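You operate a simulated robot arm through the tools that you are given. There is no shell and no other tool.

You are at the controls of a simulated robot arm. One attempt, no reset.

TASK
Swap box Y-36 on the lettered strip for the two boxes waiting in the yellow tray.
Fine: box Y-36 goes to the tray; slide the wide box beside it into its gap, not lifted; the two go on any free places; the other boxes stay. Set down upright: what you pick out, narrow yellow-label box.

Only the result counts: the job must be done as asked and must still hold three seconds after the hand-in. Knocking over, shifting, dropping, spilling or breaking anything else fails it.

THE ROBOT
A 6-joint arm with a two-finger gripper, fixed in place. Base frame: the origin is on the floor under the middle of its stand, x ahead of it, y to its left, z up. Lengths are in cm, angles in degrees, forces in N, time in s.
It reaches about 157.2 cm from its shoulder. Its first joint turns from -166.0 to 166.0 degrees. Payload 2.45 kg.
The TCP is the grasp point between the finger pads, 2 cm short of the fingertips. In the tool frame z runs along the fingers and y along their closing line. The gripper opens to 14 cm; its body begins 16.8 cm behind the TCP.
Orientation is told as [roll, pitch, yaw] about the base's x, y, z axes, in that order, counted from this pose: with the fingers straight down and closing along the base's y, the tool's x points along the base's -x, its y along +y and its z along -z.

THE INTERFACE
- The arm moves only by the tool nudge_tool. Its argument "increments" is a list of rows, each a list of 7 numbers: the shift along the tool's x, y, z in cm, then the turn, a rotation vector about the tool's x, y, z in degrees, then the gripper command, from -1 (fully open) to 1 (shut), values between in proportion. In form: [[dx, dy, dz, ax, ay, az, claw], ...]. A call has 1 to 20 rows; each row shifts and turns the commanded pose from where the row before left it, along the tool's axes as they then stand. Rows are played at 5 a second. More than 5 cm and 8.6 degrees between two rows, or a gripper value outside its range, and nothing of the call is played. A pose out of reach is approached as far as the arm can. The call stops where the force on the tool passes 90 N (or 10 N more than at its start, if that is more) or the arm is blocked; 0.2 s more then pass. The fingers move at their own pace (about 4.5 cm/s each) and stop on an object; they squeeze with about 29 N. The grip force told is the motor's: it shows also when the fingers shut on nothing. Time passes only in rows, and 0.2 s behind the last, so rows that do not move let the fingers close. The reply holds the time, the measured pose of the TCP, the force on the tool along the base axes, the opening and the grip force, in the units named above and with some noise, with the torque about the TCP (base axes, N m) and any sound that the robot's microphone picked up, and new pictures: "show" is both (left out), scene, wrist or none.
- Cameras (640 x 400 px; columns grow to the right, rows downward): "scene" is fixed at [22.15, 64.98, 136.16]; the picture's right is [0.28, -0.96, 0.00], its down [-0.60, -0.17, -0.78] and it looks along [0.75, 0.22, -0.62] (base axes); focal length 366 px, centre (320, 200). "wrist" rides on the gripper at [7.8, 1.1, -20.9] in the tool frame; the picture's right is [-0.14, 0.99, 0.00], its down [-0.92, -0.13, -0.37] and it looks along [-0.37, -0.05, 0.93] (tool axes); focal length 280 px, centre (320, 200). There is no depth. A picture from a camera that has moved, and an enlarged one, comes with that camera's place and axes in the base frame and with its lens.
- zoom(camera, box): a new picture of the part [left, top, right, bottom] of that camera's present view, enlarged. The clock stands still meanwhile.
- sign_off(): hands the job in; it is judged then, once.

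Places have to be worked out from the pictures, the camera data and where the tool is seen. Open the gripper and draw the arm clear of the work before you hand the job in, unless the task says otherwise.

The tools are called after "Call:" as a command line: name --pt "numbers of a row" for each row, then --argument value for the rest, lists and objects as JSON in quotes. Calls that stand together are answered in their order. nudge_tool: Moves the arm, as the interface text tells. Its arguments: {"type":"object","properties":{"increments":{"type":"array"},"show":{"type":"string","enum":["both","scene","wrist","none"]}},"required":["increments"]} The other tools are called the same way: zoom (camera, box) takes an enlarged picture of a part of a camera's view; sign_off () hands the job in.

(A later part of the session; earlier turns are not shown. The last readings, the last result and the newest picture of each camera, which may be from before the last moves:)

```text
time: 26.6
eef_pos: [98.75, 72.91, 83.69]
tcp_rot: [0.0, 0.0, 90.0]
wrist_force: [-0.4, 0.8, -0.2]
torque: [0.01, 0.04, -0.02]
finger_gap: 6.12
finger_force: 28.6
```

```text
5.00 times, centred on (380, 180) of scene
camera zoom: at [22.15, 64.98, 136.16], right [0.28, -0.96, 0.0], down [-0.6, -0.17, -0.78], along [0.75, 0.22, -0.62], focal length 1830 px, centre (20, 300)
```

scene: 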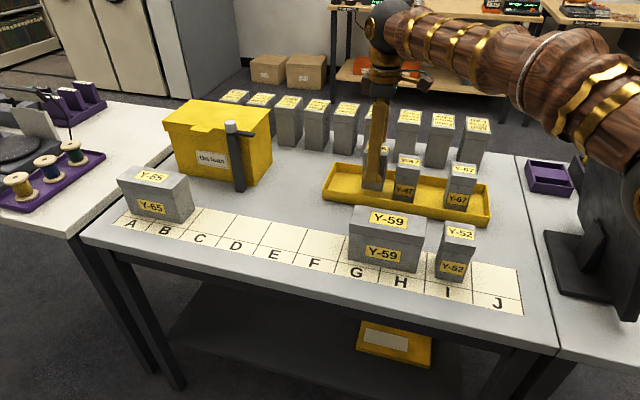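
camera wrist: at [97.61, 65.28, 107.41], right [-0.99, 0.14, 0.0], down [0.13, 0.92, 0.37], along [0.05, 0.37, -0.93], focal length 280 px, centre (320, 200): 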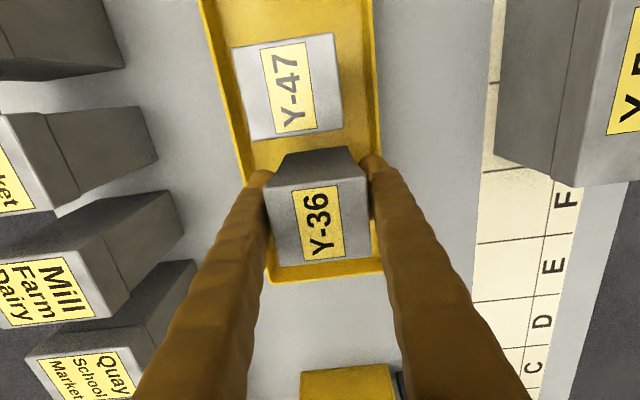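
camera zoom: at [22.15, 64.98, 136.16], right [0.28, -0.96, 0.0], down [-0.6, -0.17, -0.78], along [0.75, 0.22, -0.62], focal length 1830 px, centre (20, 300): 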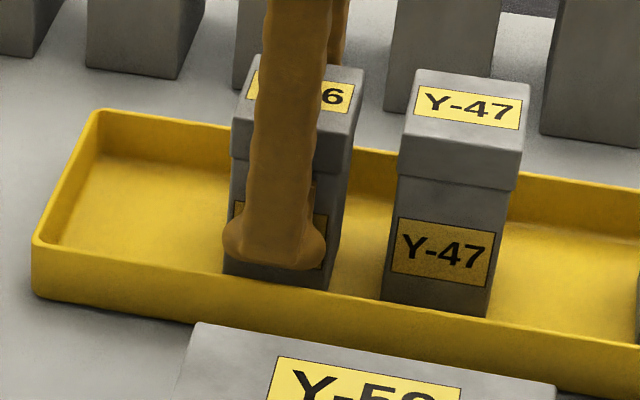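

The weight is now carried by the tray floor (force −0.2 N), so the box is standing. I'll press 0.1 cm more, open just enough to clear the lid (gap ≈7.7) and look.

Call:
nudge_tool --pt "0 0 0.08 0 0 0 1" --pt "0 0 0 0 0 0 0.05" --pt "0 0 0 0 0 0 -0.1" --pt "0 0 0 0 0 0 -0.1" --pt "0 0 0 0 0 0 -0.1" --show "both"

Call:
zoom --camera "scene" --box '[340, 140, 420, 220]'

Call:
zoom --camera "wrist" --box '[200, 60, 440, 260]'

```text
time: 27.8
eef_pos: [98.73, 73.07, 83.6]
tcp_rot: [0.0, 0.0, 90.0]
wrist_force: [-0.2, 0.0, -0.3]
torque: [0.0, 0.01, -0.04]
finger_gap: 7.7
finger_force: 0.1
camera wrist: at [97.54, 65.29, 104.45], right [-0.99, 0.14, 0.0], down [0.13, 0.92, 0.37], along [0.05, 0.37, -0.93], focal length 280 px, centre (320, 200)
```

scene: 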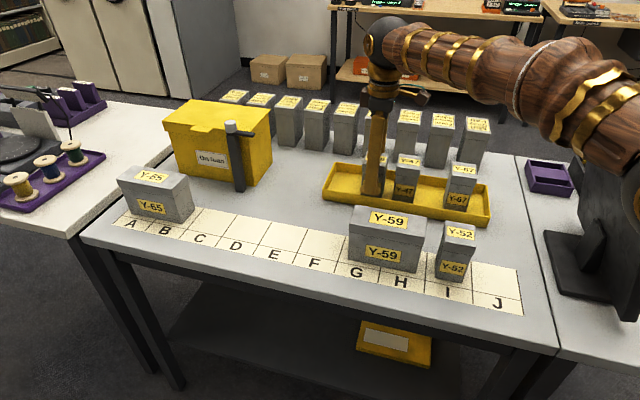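
wrist: 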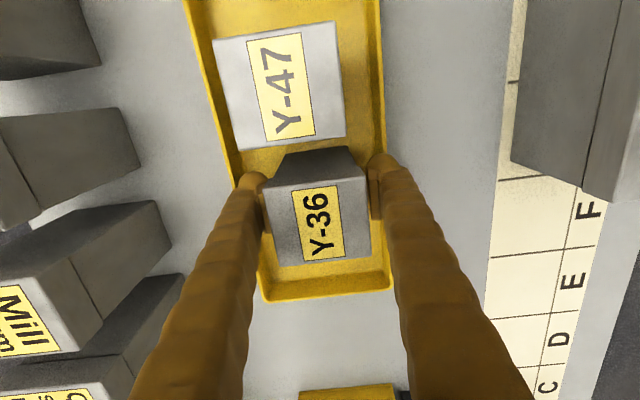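

```text
5.00 times, centred on (380, 180) of scene
camera zoom: at [22.15, 64.98, 136.16], right [0.28, -0.96, 0.0], down [-0.6, -0.17, -0.78], along [0.75, 0.22, -0.62], focal length 1830 px, centre (20, 300)
```

zoom: 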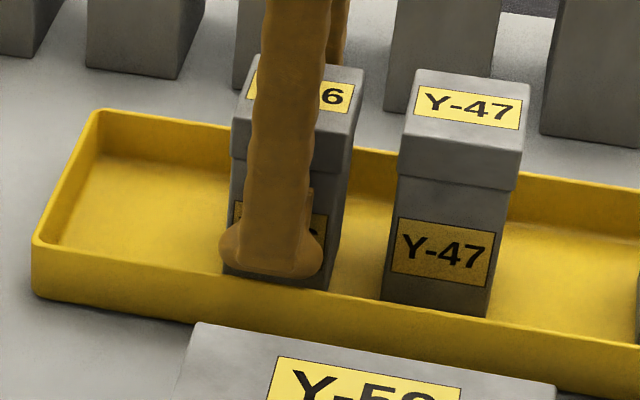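

```text
2.00 times, centred on (320, 160) of wrist
camera zoom: at [97.54, 65.29, 104.45], right [-0.99, 0.14, 0.0], down [0.13, 0.92, 0.37], along [0.05, 0.37, -0.93], focal length 561 px, centre (320, 280)
```

zoom: 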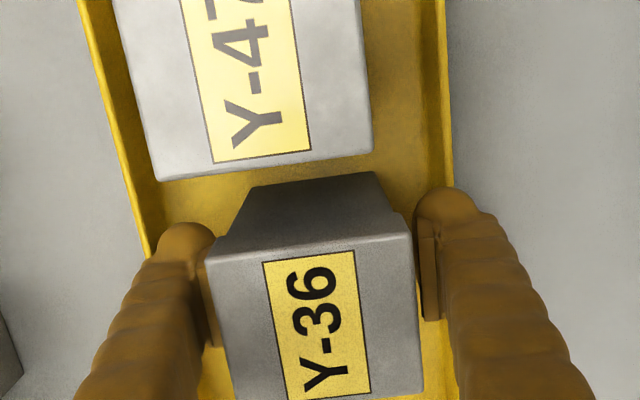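

Y-36 stands upright in the tray, released. I'll rise straight up and then shift over to Y-47, which I place at about (99.4, 65.0).

Call:
nudge_tool --pt "0 0 -0.5 0 0 0 -0.1" --pt "0 0 -1 0 0 0 -0.1" --pt "0 0 -1.5 0 0 0 -0.1" --pt "0 0 -2.5 0 0 0 -0.1" --pt "0 0 -4 0 0 0 -0.3" --pt "0 0 -4 0 0 0 -0.3" --pt "2 -0.2 0 0 0 0 -0.3" --pt "3 -0.3 0 0 0 0 -0.3" --pt "3 -0.2 0 0 0 0 -0.3" --pt "0 0 0 0 0 0 -0.3" --show "both"

Call:
zoom --camera "scene" --box '[310, 120, 510, 240]'

Call:
zoom --camera "wrist" --box '[200, 20, 440, 260]'

```text
time: 30.0
eef_pos: [98.42, 64.31, 96.78]
tcp_rot: [0.0, 0.1, 90.0]
wrist_force: [0.1, -0.3, 0.7]
torque: [-0.04, -0.03, 0.02]
finger_gap: 9.09
finger_force: 0.0
out of reach, approached as far as the arm can: row 6
camera wrist: at [97.35, 56.68, 117.65], right [-0.99, 0.14, 0.0], down [0.13, 0.92, 0.37], along [0.05, 0.36, -0.93], focal length 280 px, centre (320, 200)
```

scene: 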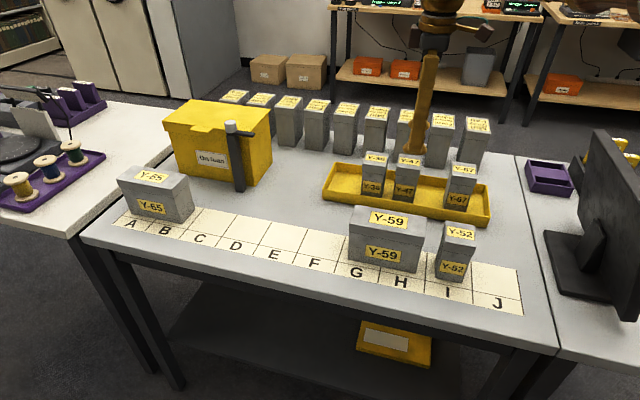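
wrist: 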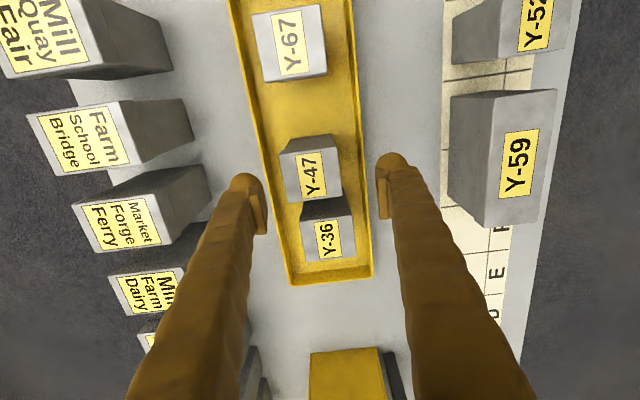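

```text
3.20 times, centred on (410, 180) of scene
camera zoom: at [22.15, 64.98, 136.16], right [0.28, -0.96, 0.0], down [-0.6, -0.17, -0.78], along [0.75, 0.22, -0.62], focal length 1171 px, centre (32, 264)
```

zoom: 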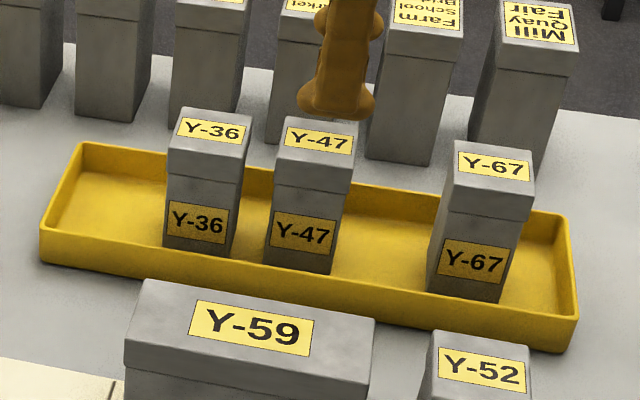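

```text
1.67 times, centred on (320, 140) of wrist
camera zoom: at [97.35, 56.68, 117.65], right [-0.99, 0.14, 0.0], down [0.13, 0.92, 0.37], along [0.05, 0.36, -0.93], focal length 467 px, centre (320, 300)
```

zoom: 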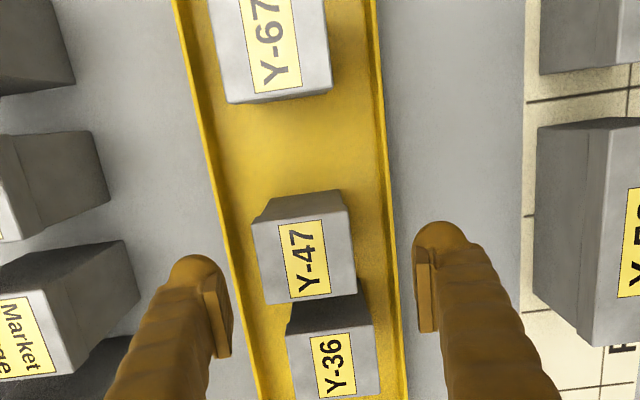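

Y-36 stands well in the tray. Y-47's top centre computes to (99.45, 65.0), so I'll align over it and descend most of the way with a 9 cm opening.

Call:
nudge_tool --pt "-0.66 -1.03 0 0 0 0 -0.3" --pt "0 0 3 0 0 0 -0.3" --pt "0 0 3 0 0 0 -0.3" --pt "0 0 2 0 0 0 -0.3" --pt "0 0 0 0 0 0 -0.3" --show "both"

Call:
zoom --camera "wrist" --box '[200, 60, 440, 260]'

Call:
zoom --camera "scene" --box '[350, 130, 450, 220]'

```text
time: 31.2
eef_pos: [99.66, 64.94, 88.72]
tcp_rot: [0.0, 0.0, 90.1]
wrist_force: [0.1, -0.3, 0.1]
torque: [-0.02, 0.0, 0.0]
finger_gap: 9.1
finger_force: 0.0
camera wrist: at [98.6, 57.21, 109.46], right [-0.99, 0.14, 0.0], down [0.13, 0.92, 0.37], along [0.05, 0.37, -0.93], focal length 280 px, centre (320, 200)
```

scene: 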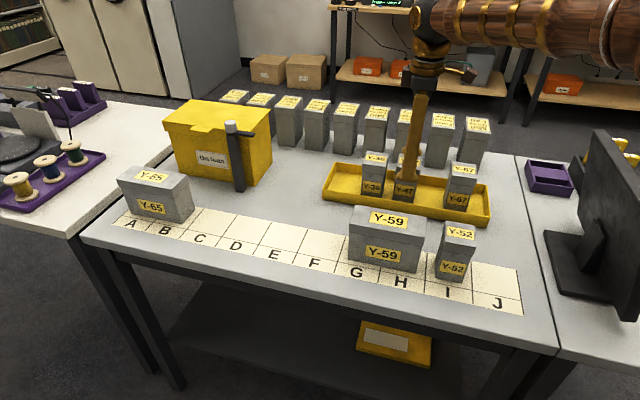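
wrist: 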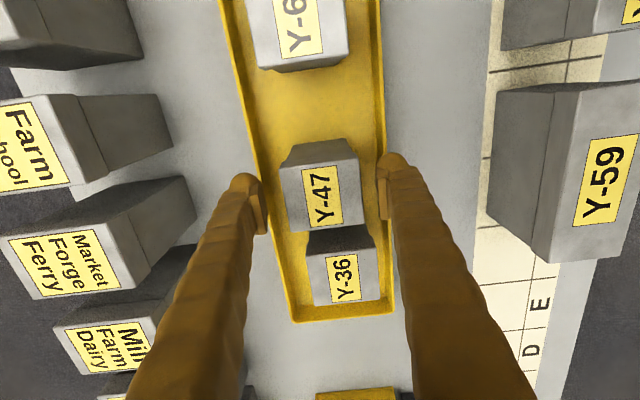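

```text
2.00 times, centred on (320, 160) of wrist
camera zoom: at [98.6, 57.21, 109.46], right [-0.99, 0.14, 0.0], down [0.13, 0.92, 0.37], along [0.05, 0.37, -0.93], focal length 561 px, centre (320, 280)
```

zoom: 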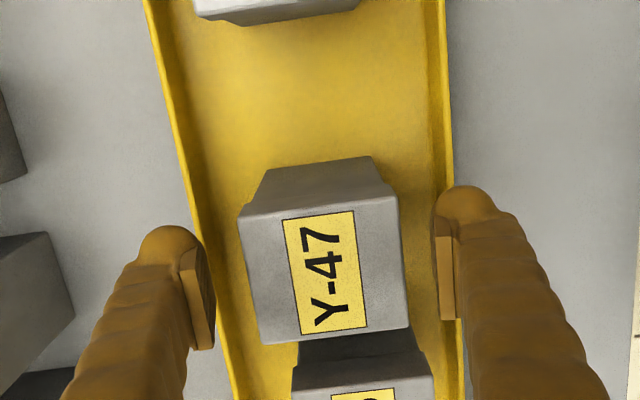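

```text
4.44 times, centred on (400, 175) of scene
camera zoom: at [22.15, 64.98, 136.16], right [0.28, -0.96, 0.0], down [-0.6, -0.17, -0.78], along [0.75, 0.22, -0.62], focal length 1626 px, centre (-36, 311)
```

zoom: 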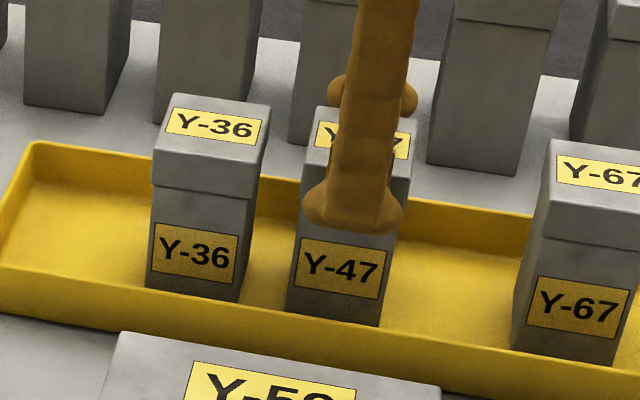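

The box is centred between the fingers. I'll descend the last 4.9 cm to z≈83.8, with the tips just above the tray rims and the pads below the lid, then close.

Call:
nudge_tool --pt "0 0 2 0 0 0 -0.3" --pt "0 0 1.5 0 0 0 -0.3" --pt "0 0 0.8 0 0 0 -0.3" --pt "0 0 0.5 0 0 0 -0.3" --pt "0 0 0 0 0 0 -0.3" --show "none"

Call:
zoom --camera "scene" --box '[350, 130, 450, 220]'

```text
time: 32.4
eef_pos: [99.61, 64.93, 83.96]
tcp_rot: [0.1, 0.0, 90.0]
wrist_force: [-0.3, -0.6, -0.8]
torque: [0.01, 0.0, -0.02]
finger_gap: 9.11
finger_force: 0.1
```

```text
4.44 times, centred on (400, 175) of scene
camera zoom: at [22.15, 64.98, 136.16], right [0.28, -0.96, 0.0], down [-0.6, -0.17, -0.78], along [0.75, 0.22, -0.62], focal length 1626 px, centre (-36, 311)
```

zoom: 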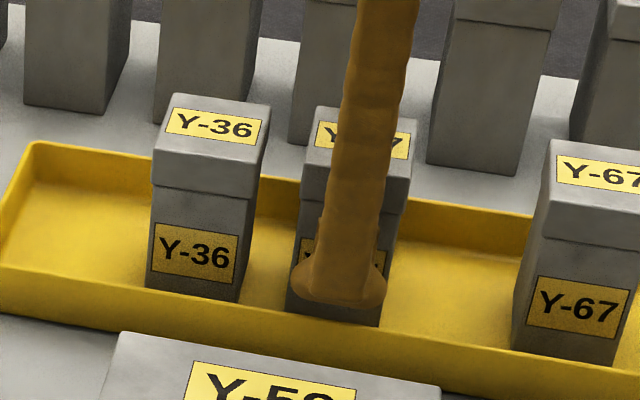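

No contact, and the tip is clear of the rim. I'll close on Y-47 and expect a gap near 6.12 (body).

Call:
nudge_tool --pt "0 0 0 0 0 0 0.1" --pt "0 0 0 0 0 0 0.2" --pt "0 0 0 0 0 0 1" --pt "0 0 0 0 0 0 1" --pt "0 0 0 0 0 0 1" --pt "0 0 0 0 0 0 1" --show "none"

Call:
nudge_tool --pt "0 0 -0.3 0 0 0 1" --pt "0 0 -0.3 0 0 0 1" --pt "0 0 -0.4 0 0 0 1" --pt "0 0 0 0 0 0 1" --show "both"

Call:
zoom --camera "scene" --box '[350, 130, 450, 220]'

```text
time: 33.8
eef_pos: [99.63, 64.91, 83.91]
tcp_rot: [0.1, -0.1, 90.0]
wrist_force: [-0.7, 0.9, 0.8]
torque: [0.02, -0.03, 0.02]
finger_gap: 6.12
finger_force: 29.3
```

```text
time: 34.8
eef_pos: [99.49, 64.99, 84.9]
tcp_rot: [0.0, 0.0, 90.0]
wrist_force: [0.6, -1.0, -2.4]
torque: [0.04, -0.02, -0.01]
finger_gap: 6.12
finger_force: 28.5
camera wrist: at [98.38, 57.25, 105.81], right [-0.99, 0.14, 0.0], down [0.13, 0.92, 0.37], along [0.05, 0.36, -0.93], focal length 280 px, centre (320, 200)
```

scene: 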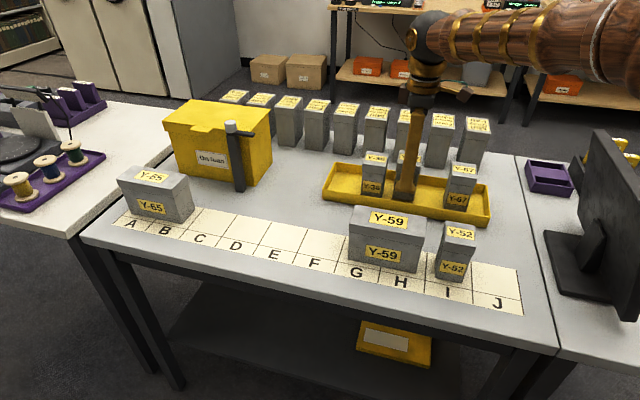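
wrist: 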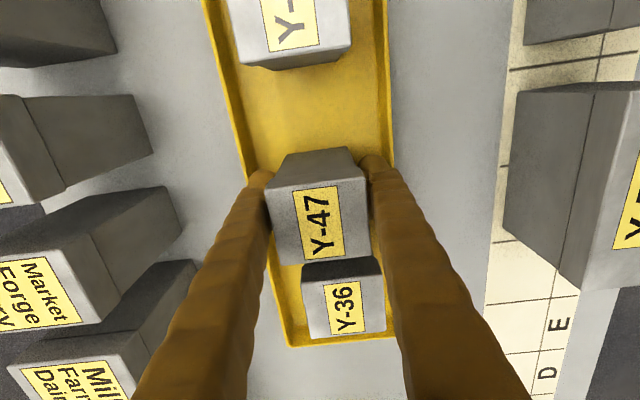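

```text
4.44 times, centred on (400, 175) of scene
camera zoom: at [22.15, 64.98, 136.16], right [0.28, -0.96, 0.0], down [-0.6, -0.17, -0.78], along [0.75, 0.22, -0.62], focal length 1626 px, centre (-36, 311)
```

zoom: 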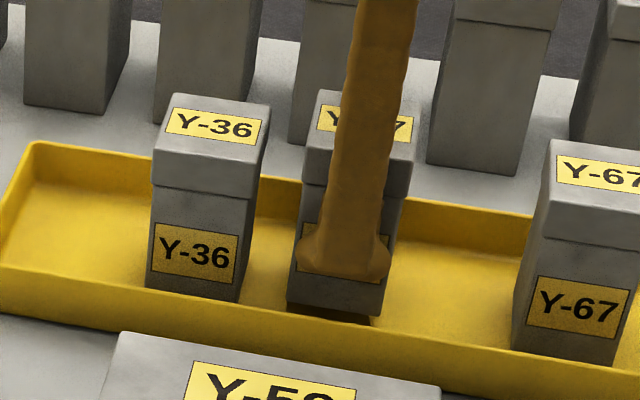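

Y-47 lifts cleanly. By the reach limit, place D (radius ≈125 cm) is doubtful but E (77.35, 89.6) is within reach, so I'll lift high over everything and carry Y-47 to above E.

Call:
nudge_tool --pt "0 0 -1.5 0 0 0 1" --pt "0 0 -2.5 0 0 0 1" --pt "0 0 -3 0 0 0 1" --pt "0 0 -3 0 0 0 1" --pt "0 0 -2.6 0 0 0 1" --pt "-1.235 1.108 0 0 0 0 1" --pt "-1.976 1.772 0 0 0 0 1" --pt "-2.717 2.437 0 0 0 0 1" --pt "-2.964 2.658 0 0 0 0 1" --pt "-2.964 2.658 0 0 0 0 1" --pt "-2.964 2.658 0 0 0 0 1" --pt "-2.964 2.658 0 0 0 0 1" --pt "-2.717 2.437 0 0 0 0 1" --pt "-2.47 2.215 0 0 0 0 1" --pt "-1.729 1.55 0 0 0 0 1" --pt "0 0 0 0 0 0 1" --show "both"

Call:
zoom --camera "wrist" --box '[200, 60, 440, 260]'

```text
time: 38.2
eef_pos: [77.66, 89.66, 97.52]
tcp_rot: [0.0, 0.0, 90.0]
wrist_force: [0.3, -0.9, -1.3]
torque: [0.01, -0.03, 0.01]
finger_gap: 6.12
finger_force: 29.1
camera wrist: at [76.45, 81.97, 118.46], right [-0.99, 0.14, 0.0], down [0.13, 0.92, 0.37], along [0.05, 0.36, -0.93], focal length 280 px, centre (320, 200)
```

scene: 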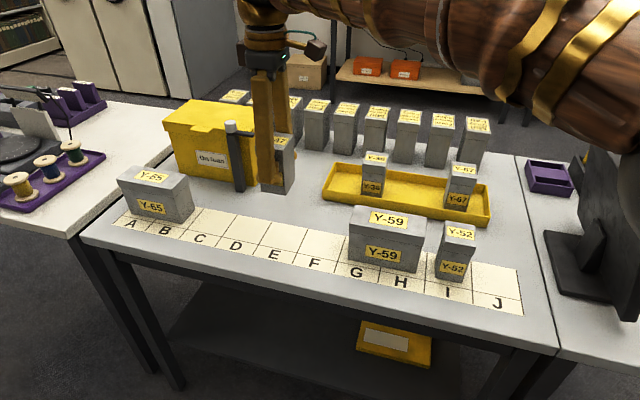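
wrist: 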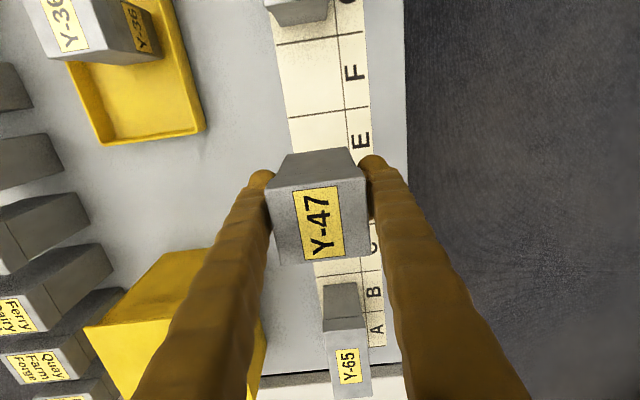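

```text
2.00 times, centred on (320, 160) of wrist
camera zoom: at [76.45, 81.97, 118.46], right [-0.99, 0.14, 0.0], down [0.13, 0.92, 0.37], along [0.05, 0.36, -0.93], focal length 561 px, centre (320, 280)
```

zoom: 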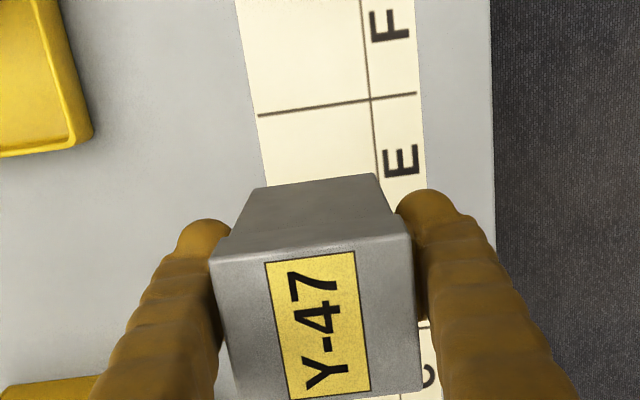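

E/F line re-measures at y≈85.2, so Y-47 is centred over E. I'll descend to about 1 cm above the expected contact (z≈83.4).

Call:
nudge_tool --pt "0 0 3 0 0 0 1" --pt "0 0 3 0 0 0 1" --pt "0 0 3 0 0 0 1" --pt "0 0 2 0 0 0 1" --pt "0 0 1.3 0 0 0 1" --pt "0 0 0.7 0 0 0 1" --pt "0 0 0 0 0 0 1" --show "both"

Call:
zoom --camera "scene" --box '[230, 170, 350, 270]'

```text
time: 39.8
eef_pos: [77.47, 89.6, 84.49]
tcp_rot: [0.0, 0.0, 90.0]
wrist_force: [-0.2, 0.6, -2.9]
torque: [0.0, -0.01, 0.01]
finger_gap: 6.13
finger_force: 28.9
camera wrist: at [76.25, 81.93, 105.33], right [-0.99, 0.14, 0.0], down [0.13, 0.92, 0.37], along [0.05, 0.36, -0.93], focal length 280 px, centre (320, 200)
```

scene: 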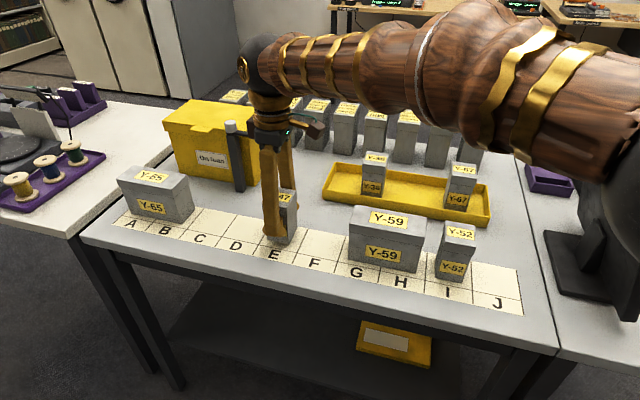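
wrist: 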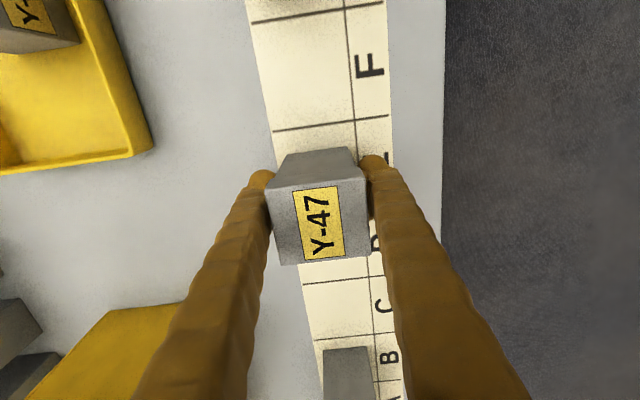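

```text
4.00 times, centred on (290, 220) of scene
camera zoom: at [22.15, 64.98, 136.16], right [0.28, -0.96, 0.0], down [-0.6, -0.17, -0.78], along [0.75, 0.22, -0.62], focal length 1464 px, centre (440, 120)
```

zoom: 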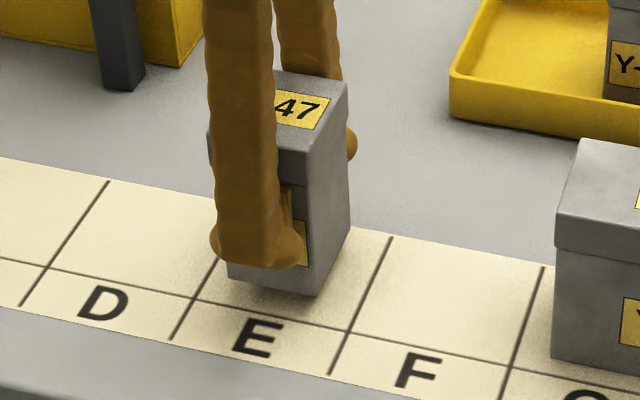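

It hangs about 1 cm above E, centred between the lines. I'll step down gently until the table takes the weight.

Call:
nudge_tool --pt "0 0 0.4 0 0 0 1" --pt "0 0 0.2 0 0 0 1" --pt "0 0 0 0 0 0 1" --show "none"

Call:
nudge_tool --pt "0 0 0.15 0 0 0 1" --pt "0 0 0 0 0 0 1" --show "none"

Call:
nudge_tool --pt "0 0 0.15 0 0 0 1" --pt "0 0 0 0 0 0 1" --show "none"

```text
time: 40.6
eef_pos: [77.37, 89.67, 83.97]
tcp_rot: [0.0, 0.0, 90.0]
wrist_force: [0.3, 0.0, -1.3]
torque: [0.01, 0.0, -0.02]
finger_gap: 6.11
finger_force: 28.9
```

```text
time: 41.2
eef_pos: [77.35, 89.62, 83.8]
tcp_rot: [0.1, 0.0, 90.0]
wrist_force: [0.2, -0.3, -2.4]
torque: [0.01, 0.02, 0.01]
finger_gap: 6.11
finger_force: 29.3
```

```text
time: 41.8
eef_pos: [77.4, 89.59, 83.65]
tcp_rot: [0.0, 0.0, 90.0]
wrist_force: [0.8, 0.3, -2.5]
torque: [-0.01, 0.02, -0.02]
finger_gap: 6.13
finger_force: 28.9
```

The weight still hangs on the gripper at z≈83.65. I'll continue in 0.1–0.15 cm steps.

Call:
nudge_tool --pt "0 0 0.12 0 0 0 1" --pt "0 0 0 0 0 0 1" --show "none"

Call:
nudge_tool --pt "0 0 0.12 0 0 0 1" --pt "0 0 0 0 0 0 1" --show "none"

Call:
nudge_tool --pt "0 0 0.1 0 0 0 1" --pt "0 0 0 0 0 0 1" --show "none"

Call:
zoom --camera "scene" --box '[230, 170, 350, 270]'

```text
time: 42.4
eef_pos: [77.47, 89.58, 83.52]
tcp_rot: [0.0, 0.0, 90.0]
wrist_force: [0.1, 0.4, -2.0]
torque: [0.01, 0.02, 0.0]
finger_gap: 6.11
finger_force: 29.7
```

```text
time: 43.0
eef_pos: [77.44, 89.6, 83.53]
tcp_rot: [-0.1, 0.0, 90.0]
wrist_force: [0.1, -0.2, 0.3]
torque: [-0.02, 0.01, -0.02]
finger_gap: 6.13
finger_force: 29.5
```

```text
time: 43.6
eef_pos: [77.54, 89.69, 83.54]
tcp_rot: [-0.1, 0.0, 90.0]
wrist_force: [-3.2, -3.5, 13.6]
torque: [-0.2, 0.08, 0.03]
finger_gap: 6.11
finger_force: 28.5
```

```text
4.00 times, centred on (290, 220) of scene
camera zoom: at [22.15, 64.98, 136.16], right [0.28, -0.96, 0.0], down [-0.6, -0.17, -0.78], along [0.75, 0.22, -0.62], focal length 1464 px, centre (440, 120)
```

zoom: 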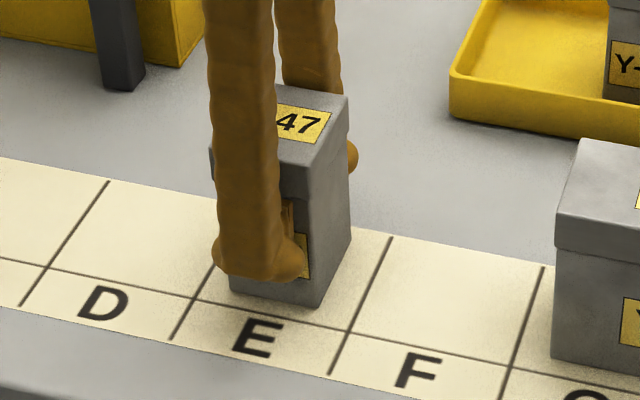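

Firm contact now (13.6 N), so Y-47 stands on E. I'll back off 0.1 cm to relieve the force, open to about 8.4, and rise.

Call:
nudge_tool --pt "0 0 -0.1 0 0 0 1" --pt "0 0 0 0 0 0 0.05" --pt "0 0 0 0 0 0 -0.2" --pt "0 0 0 0 0 0 -0.2" --pt "0 0 0 0 0 0 -0.2" --pt "0 0 -0.5 0 0 0 -0.2" --pt "0 0 -1 0 0 0 -0.2" --pt "0 0 -1.5 0 0 0 -0.3" --pt "0 0 -2 0 0 0 -0.3" --pt "0 0 -3 0 0 0 -0.3" --pt "0 0 -3 0 0 0 -0.3" --pt "0 0 -2.5 0 0 0 -0.3" --pt "0 0 0 0 0 0 -0.3" --show "both"

Call:
zoom --camera "scene" --box '[230, 170, 430, 290]'

```text
time: 46.4
eef_pos: [77.5, 89.71, 96.89]
tcp_rot: [0.0, -0.1, 90.0]
wrist_force: [0.9, -0.4, -0.5]
torque: [-0.02, -0.01, -0.01]
finger_gap: 9.11
finger_force: 0.0
camera wrist: at [76.28, 82.05, 117.76], right [-0.99, 0.14, 0.0], down [0.13, 0.92, 0.37], along [0.05, 0.37, -0.93], focal length 280 px, centre (320, 200)
```

scene: 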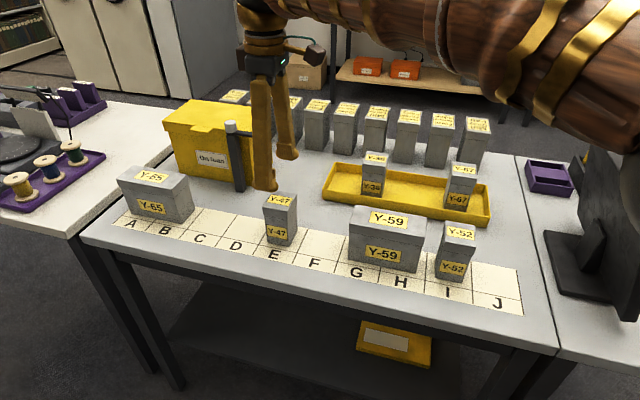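
wrist: 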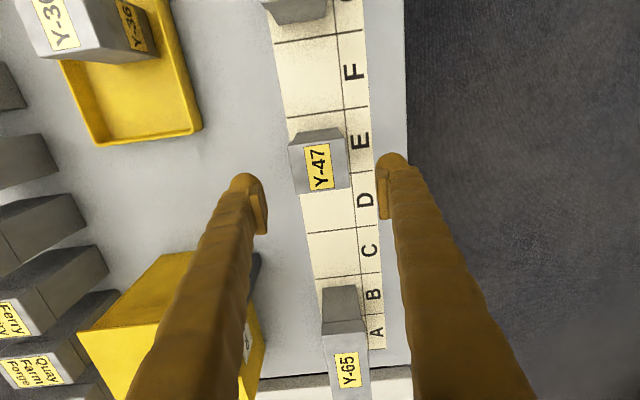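

```text
3.20 times, centred on (330, 230) of scene
camera zoom: at [22.15, 64.98, 136.16], right [0.28, -0.96, 0.0], down [-0.6, -0.17, -0.78], along [0.75, 0.22, -0.62], focal length 1171 px, centre (288, 104)
```

zoom: 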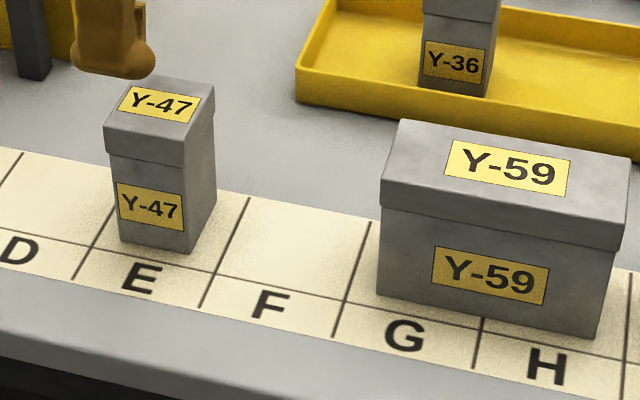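

Y-47 stands upright inside E. Next is the wide Y-59, with its centre near (77.5, 67.0), so I'll move above it at this safe height and check the alignment.

Call:
nudge_tool --pt "2 0 0 0 0 0 -0.3" --pt "4 0 0 0 0 0 -0.3" --pt "4.5 0 0 0 0 0 -0.3" --pt "4.5 0 0 0 0 0 -0.3" --pt "4 0 0 0 0 0 -0.3" --pt "2.5 0 0 0 0 0 -0.3" --pt "1.1 0 0 0 0 0 -0.3" --pt "0 0 0 0 0 0 -0.3" --show "both"

Call:
zoom --camera "wrist" --box '[200, 60, 440, 260]'

```text
time: 48.2
eef_pos: [77.42, 67.07, 96.93]
tcp_rot: [0.0, 0.0, 90.0]
wrist_force: [0.4, 0.3, -0.2]
torque: [-0.03, -0.02, 0.0]
finger_gap: 9.11
finger_force: 0.1
camera wrist: at [76.38, 59.34, 117.77], right [-0.99, 0.14, 0.0], down [0.13, 0.92, 0.37], along [0.05, 0.37, -0.93], focal length 280 px, centre (320, 200)
```

scene: 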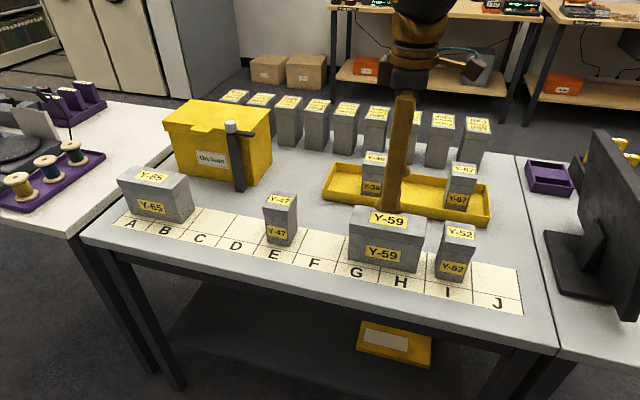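
wrist: 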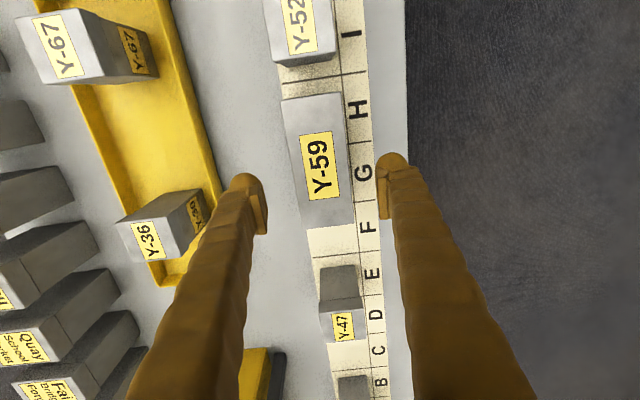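

```text
2.00 times, centred on (320, 160) of wrist
camera zoom: at [76.38, 59.34, 117.77], right [-0.99, 0.14, 0.0], down [0.13, 0.92, 0.37], along [0.05, 0.37, -0.93], focal length 561 px, centre (320, 280)
```

zoom: 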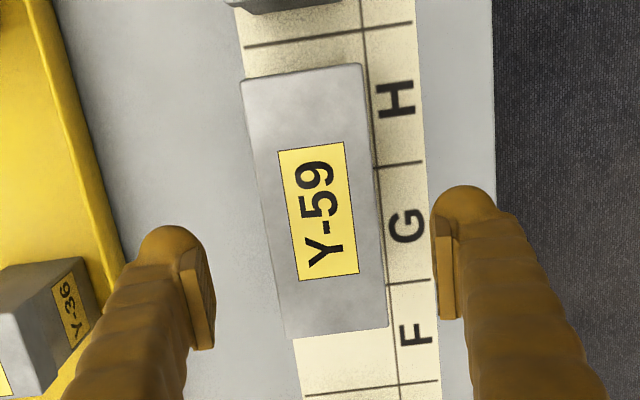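

Y-59's lid spans x 74.5–80.5 and y 59.9–74.3, so its centre is (77.45, 67.1), right under the tool. I'll descend to z≈82.0 with the fingers straddling it in front and behind.

Call:
nudge_tool --pt "0 0 4 0 0 0 -0.3" --pt "0 0 4 0 0 0 -0.3" --pt "0 0 3 0 0 0 -0.3" --pt "0 0 2 0 0 0 -0.3" --pt "0 0 1.3 0 0 0 -0.3" --pt "0 0 0.6 0 0 0 -0.3" --pt "0 0 0 0 0 0 -0.3" --show "both"

Call:
zoom --camera "scene" --box '[330, 180, 480, 290]'

```text
time: 49.8
eef_pos: [77.4, 66.98, 82.06]
tcp_rot: [0.0, -0.1, 90.0]
wrist_force: [0.2, -0.2, -0.3]
torque: [0.0, -0.01, 0.01]
finger_gap: 9.1
finger_force: 0.1
camera wrist: at [76.29, 59.34, 102.91], right [-0.99, 0.14, 0.0], down [0.13, 0.92, 0.37], along [0.05, 0.36, -0.93], focal length 280 px, centre (320, 200)
```

scene: 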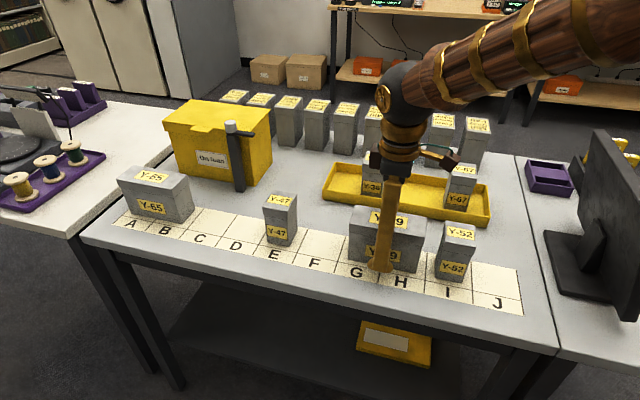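
wrist: 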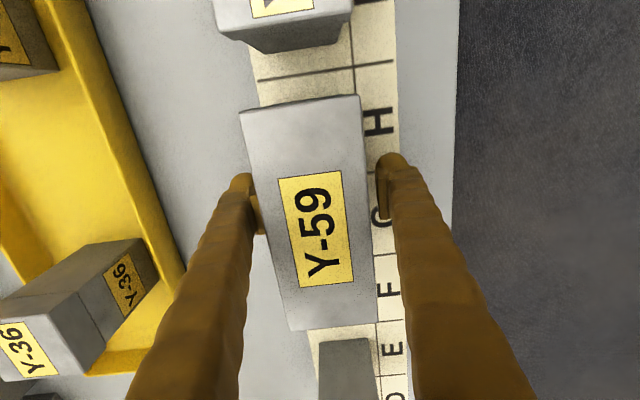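

```text
3.64 times, centred on (405, 235) of scene
camera zoom: at [22.15, 64.98, 136.16], right [0.28, -0.96, 0.0], down [-0.6, -0.17, -0.78], along [0.75, 0.22, -0.62], focal length 1331 px, centre (11, 73)
```

zoom: 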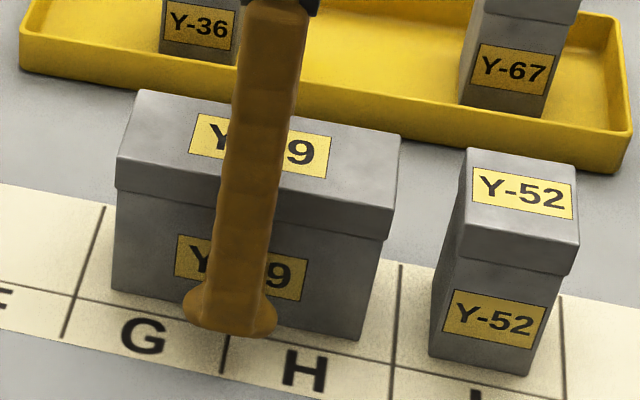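

The fingers straddle the wide box at mid-length. I'll close on its body.

Call:
nudge_tool --pt "0 0 0 0 0 0 0.1" --pt "0 0 0 0 0 0 0.2" --pt "0 0 0 0 0 0 1" --pt "0 0 0 0 0 0 1" --pt "0 0 0 0 0 0 1" --pt "0 0 0 0 0 0 1" --show "both"

Call:
zoom --camera "scene" --box '[330, 180, 480, 290]'

```text
time: 51.2
eef_pos: [77.43, 66.94, 82.06]
tcp_rot: [0.0, 0.0, 90.1]
wrist_force: [2.4, -0.5, 0.3]
torque: [0.0, 0.05, -0.04]
finger_gap: 6.13
finger_force: 28.9
camera wrist: at [76.3, 59.33, 102.92], right [-0.99, 0.14, 0.0], down [0.13, 0.92, 0.37], along [0.05, 0.37, -0.93], focal length 280 px, centre (320, 200)
```

scene: 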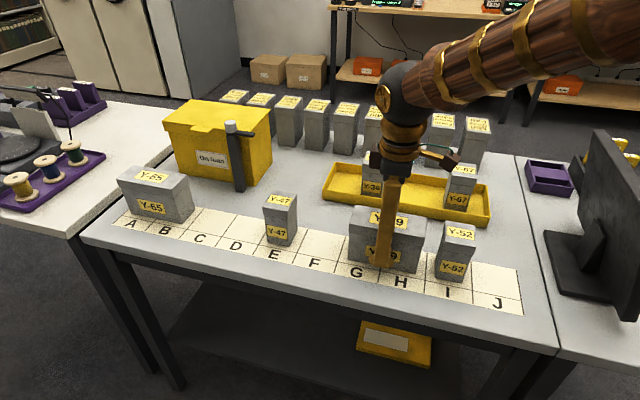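
wrist: 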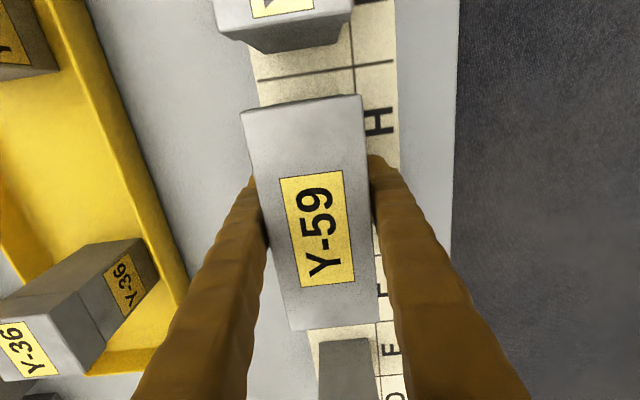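

```text
3.64 times, centred on (405, 235) of scene
camera zoom: at [22.15, 64.98, 136.16], right [0.28, -0.96, 0.0], down [-0.6, -0.17, -0.78], along [0.75, 0.22, -0.62], focal length 1331 px, centre (11, 73)
```

zoom: 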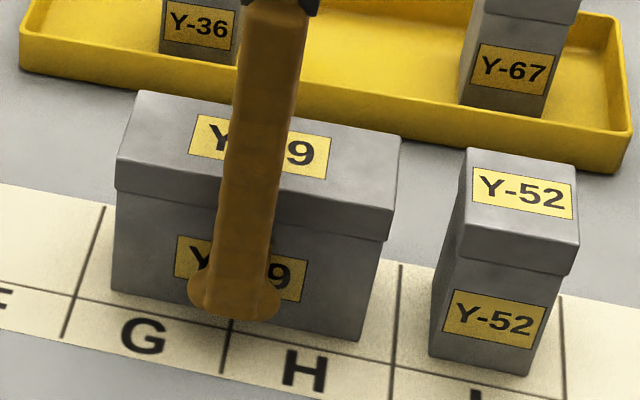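

The grip is good (gap 6.13). I'll slide it slowly toward +y without any upward motion, 1.5 cm first as a test, with a trace of downward bias.

Call:
nudge_tool --pt "0 0 0.03 0 0 0 1" --pt "-0.2 0 0 0 0 0 1" --pt "-0.3 0 0 0 0 0 1" --pt "-0.4 0 0 0 0 0 1" --pt "-0.4 0 0 0 0 0 1" --pt "-0.2 0 0 0 0 0 1" --pt "0 0 0 0 0 0 1" --show "both"

Call:
zoom --camera "scene" --box '[330, 180, 480, 290]'

```text
time: 52.8
eef_pos: [77.39, 68.6, 82.01]
tcp_rot: [-0.1, 0.0, 90.0]
wrist_force: [3.6, -11.6, 24.2]
torque: [0.22, 0.0, 0.05]
finger_gap: 6.13
finger_force: 29.2
camera wrist: at [76.3, 60.85, 102.85], right [-0.99, 0.14, 0.0], down [0.13, 0.92, 0.37], along [0.05, 0.37, -0.93], focal length 280 px, centre (320, 200)
```

scene: 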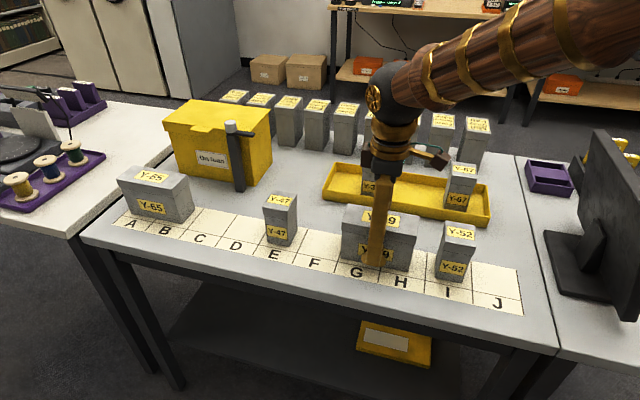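
wrist: 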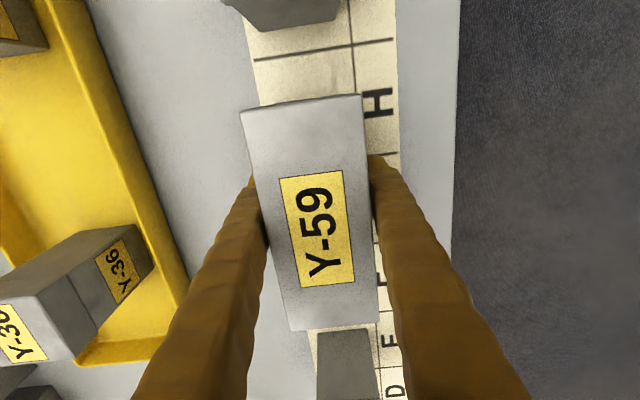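

```text
3.64 times, centred on (405, 235) of scene
camera zoom: at [22.15, 64.98, 136.16], right [0.28, -0.96, 0.0], down [-0.6, -0.17, -0.78], along [0.75, 0.22, -0.62], focal length 1331 px, centre (11, 73)
```

zoom: 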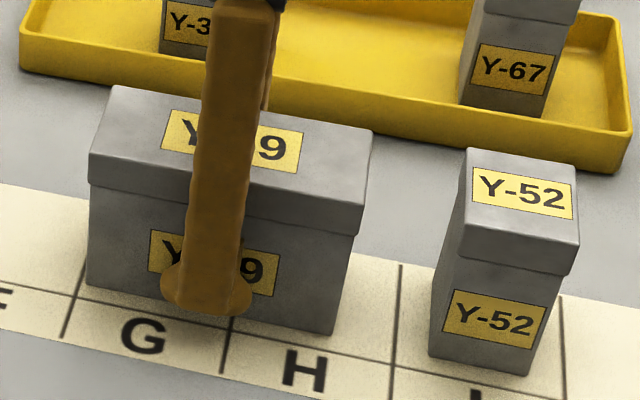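

It slides flat with the gripper (24 N downward, about 12 N friction). I'll relieve the press slightly and slide another 4 cm.

Call:
nudge_tool --pt "0 0 -0.03 0 0 0 1" --pt "-0.3 0 0 0 0 0 1" --pt "-0.5 0 0 0 0 0 1" --pt "-0.5 0 0 0 0 0 1" --pt "-0.6 0 0 0 0 0 1" --pt "-0.6 0 0 0 0 0 1" --pt "-0.6 0 0 0 0 0 1" --pt "-0.5 0 0 0 0 0 1" --pt "-0.4 0 0 0 0 0 1" --pt "0 0 0 0 0 0 1" --show "scene"

Call:
zoom --camera "scene" --box '[290, 180, 440, 290]'

```text
time: 55.0
eef_pos: [77.2, 72.59, 81.95]
tcp_rot: [0.0, 0.0, 90.1]
wrist_force: [-2.8, -4.0, 5.7]
torque: [-0.02, -0.03, 0.01]
finger_gap: 6.15
finger_force: 28.6
```

scene: 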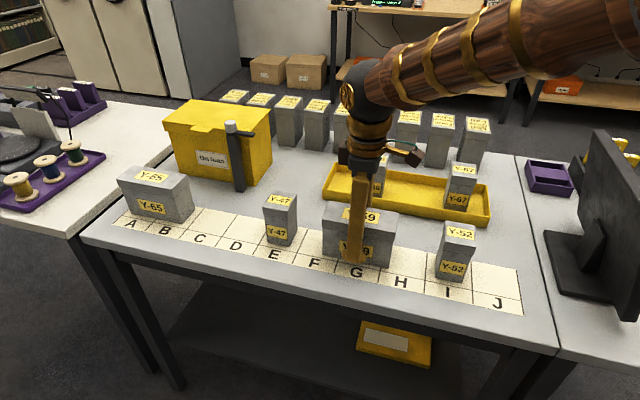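

```text
3.64 times, centred on (365, 235) of scene
camera zoom: at [22.15, 64.98, 136.16], right [0.28, -0.96, 0.0], down [-0.6, -0.17, -0.78], along [0.75, 0.22, -0.62], focal length 1331 px, centre (156, 73)
```

zoom: 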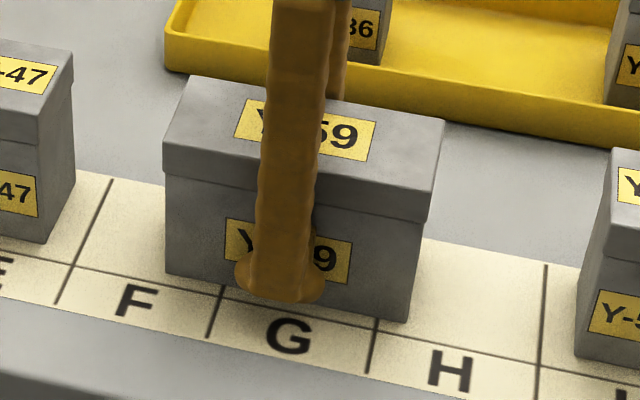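

It keeps sliding flat (5.7 N downward remaining). The remaining distance to be centred over F–G (y≈76.1) is 3.5 cm.

Call:
nudge_tool --pt "-0.3 0 0 0 0 0 1" --pt "-0.5 0 0 0 0 0 1" --pt "-0.5 0 0 0 0 0 1" --pt "-0.6 0 0 0 0 0 1" --pt "-0.6 0 0 0 0 0 1" --pt "-0.5 0 0 0 0 0 1" --pt "-0.3 0 0 0 0 0 1" --pt "-0.2 0 0 0 0 0 1" --pt "0 0 0 0 0 0 1" --show "both"

Call:
zoom --camera "scene" --box '[260, 180, 430, 290]'

Call:
zoom --camera "wrist" --box '[200, 20, 440, 380]'

```text
time: 57.0
eef_pos: [77.33, 76.21, 82.2]
tcp_rot: [0.1, 0.1, 90.0]
wrist_force: [0.3, 0.5, 0.5]
torque: [0.01, 0.02, 0.04]
finger_gap: 6.14
finger_force: 28.9
camera wrist: at [76.25, 68.43, 102.88], right [-0.99, 0.14, 0.0], down [0.13, 0.92, 0.37], along [0.05, 0.36, -0.93], focal length 280 px, centre (320, 200)
```

scene: 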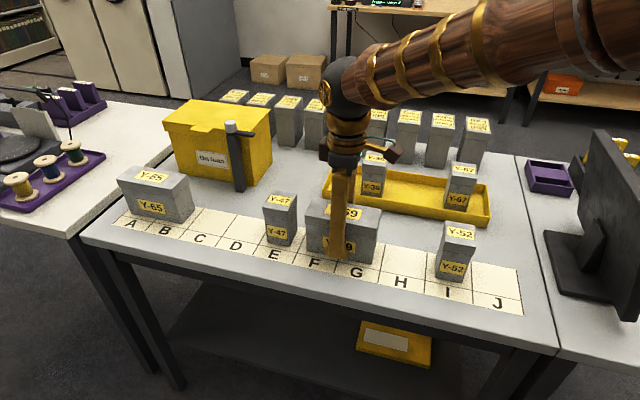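
wrist: 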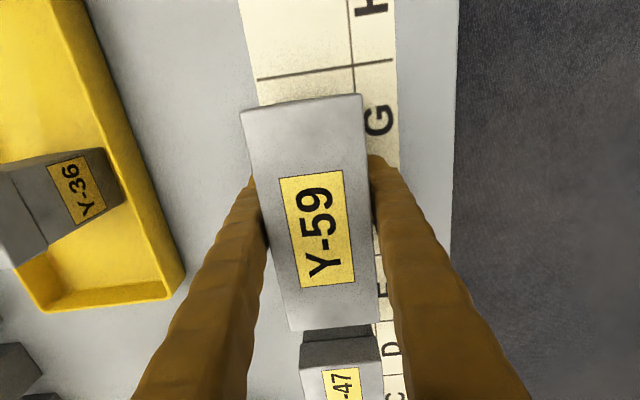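

```text
3.64 times, centred on (345, 235) of scene
camera zoom: at [22.15, 64.98, 136.16], right [0.28, -0.96, 0.0], down [-0.6, -0.17, -0.78], along [0.75, 0.22, -0.62], focal length 1331 px, centre (229, 73)
```

zoom: 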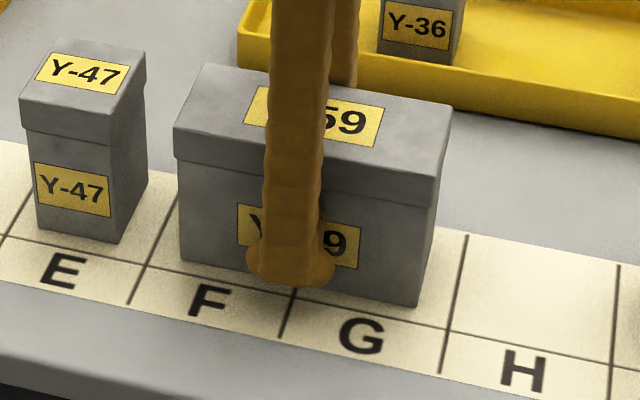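

```text
1.11 times, centred on (320, 200) of wrist
camera zoom: at [76.25, 68.43, 102.88], right [-0.99, 0.14, 0.0], down [0.13, 0.92, 0.37], along [0.05, 0.36, -0.93], focal length 312 px, centre (320, 200)
```

zoom: 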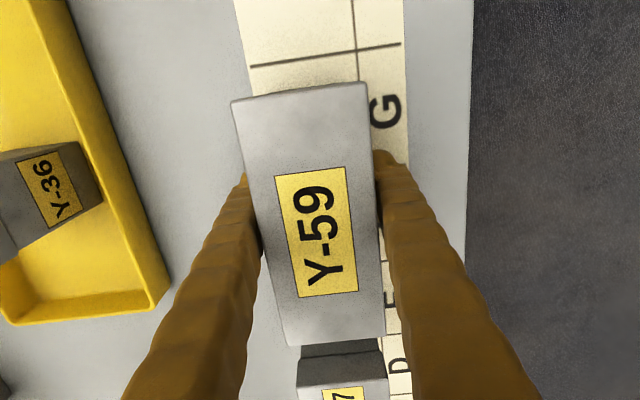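

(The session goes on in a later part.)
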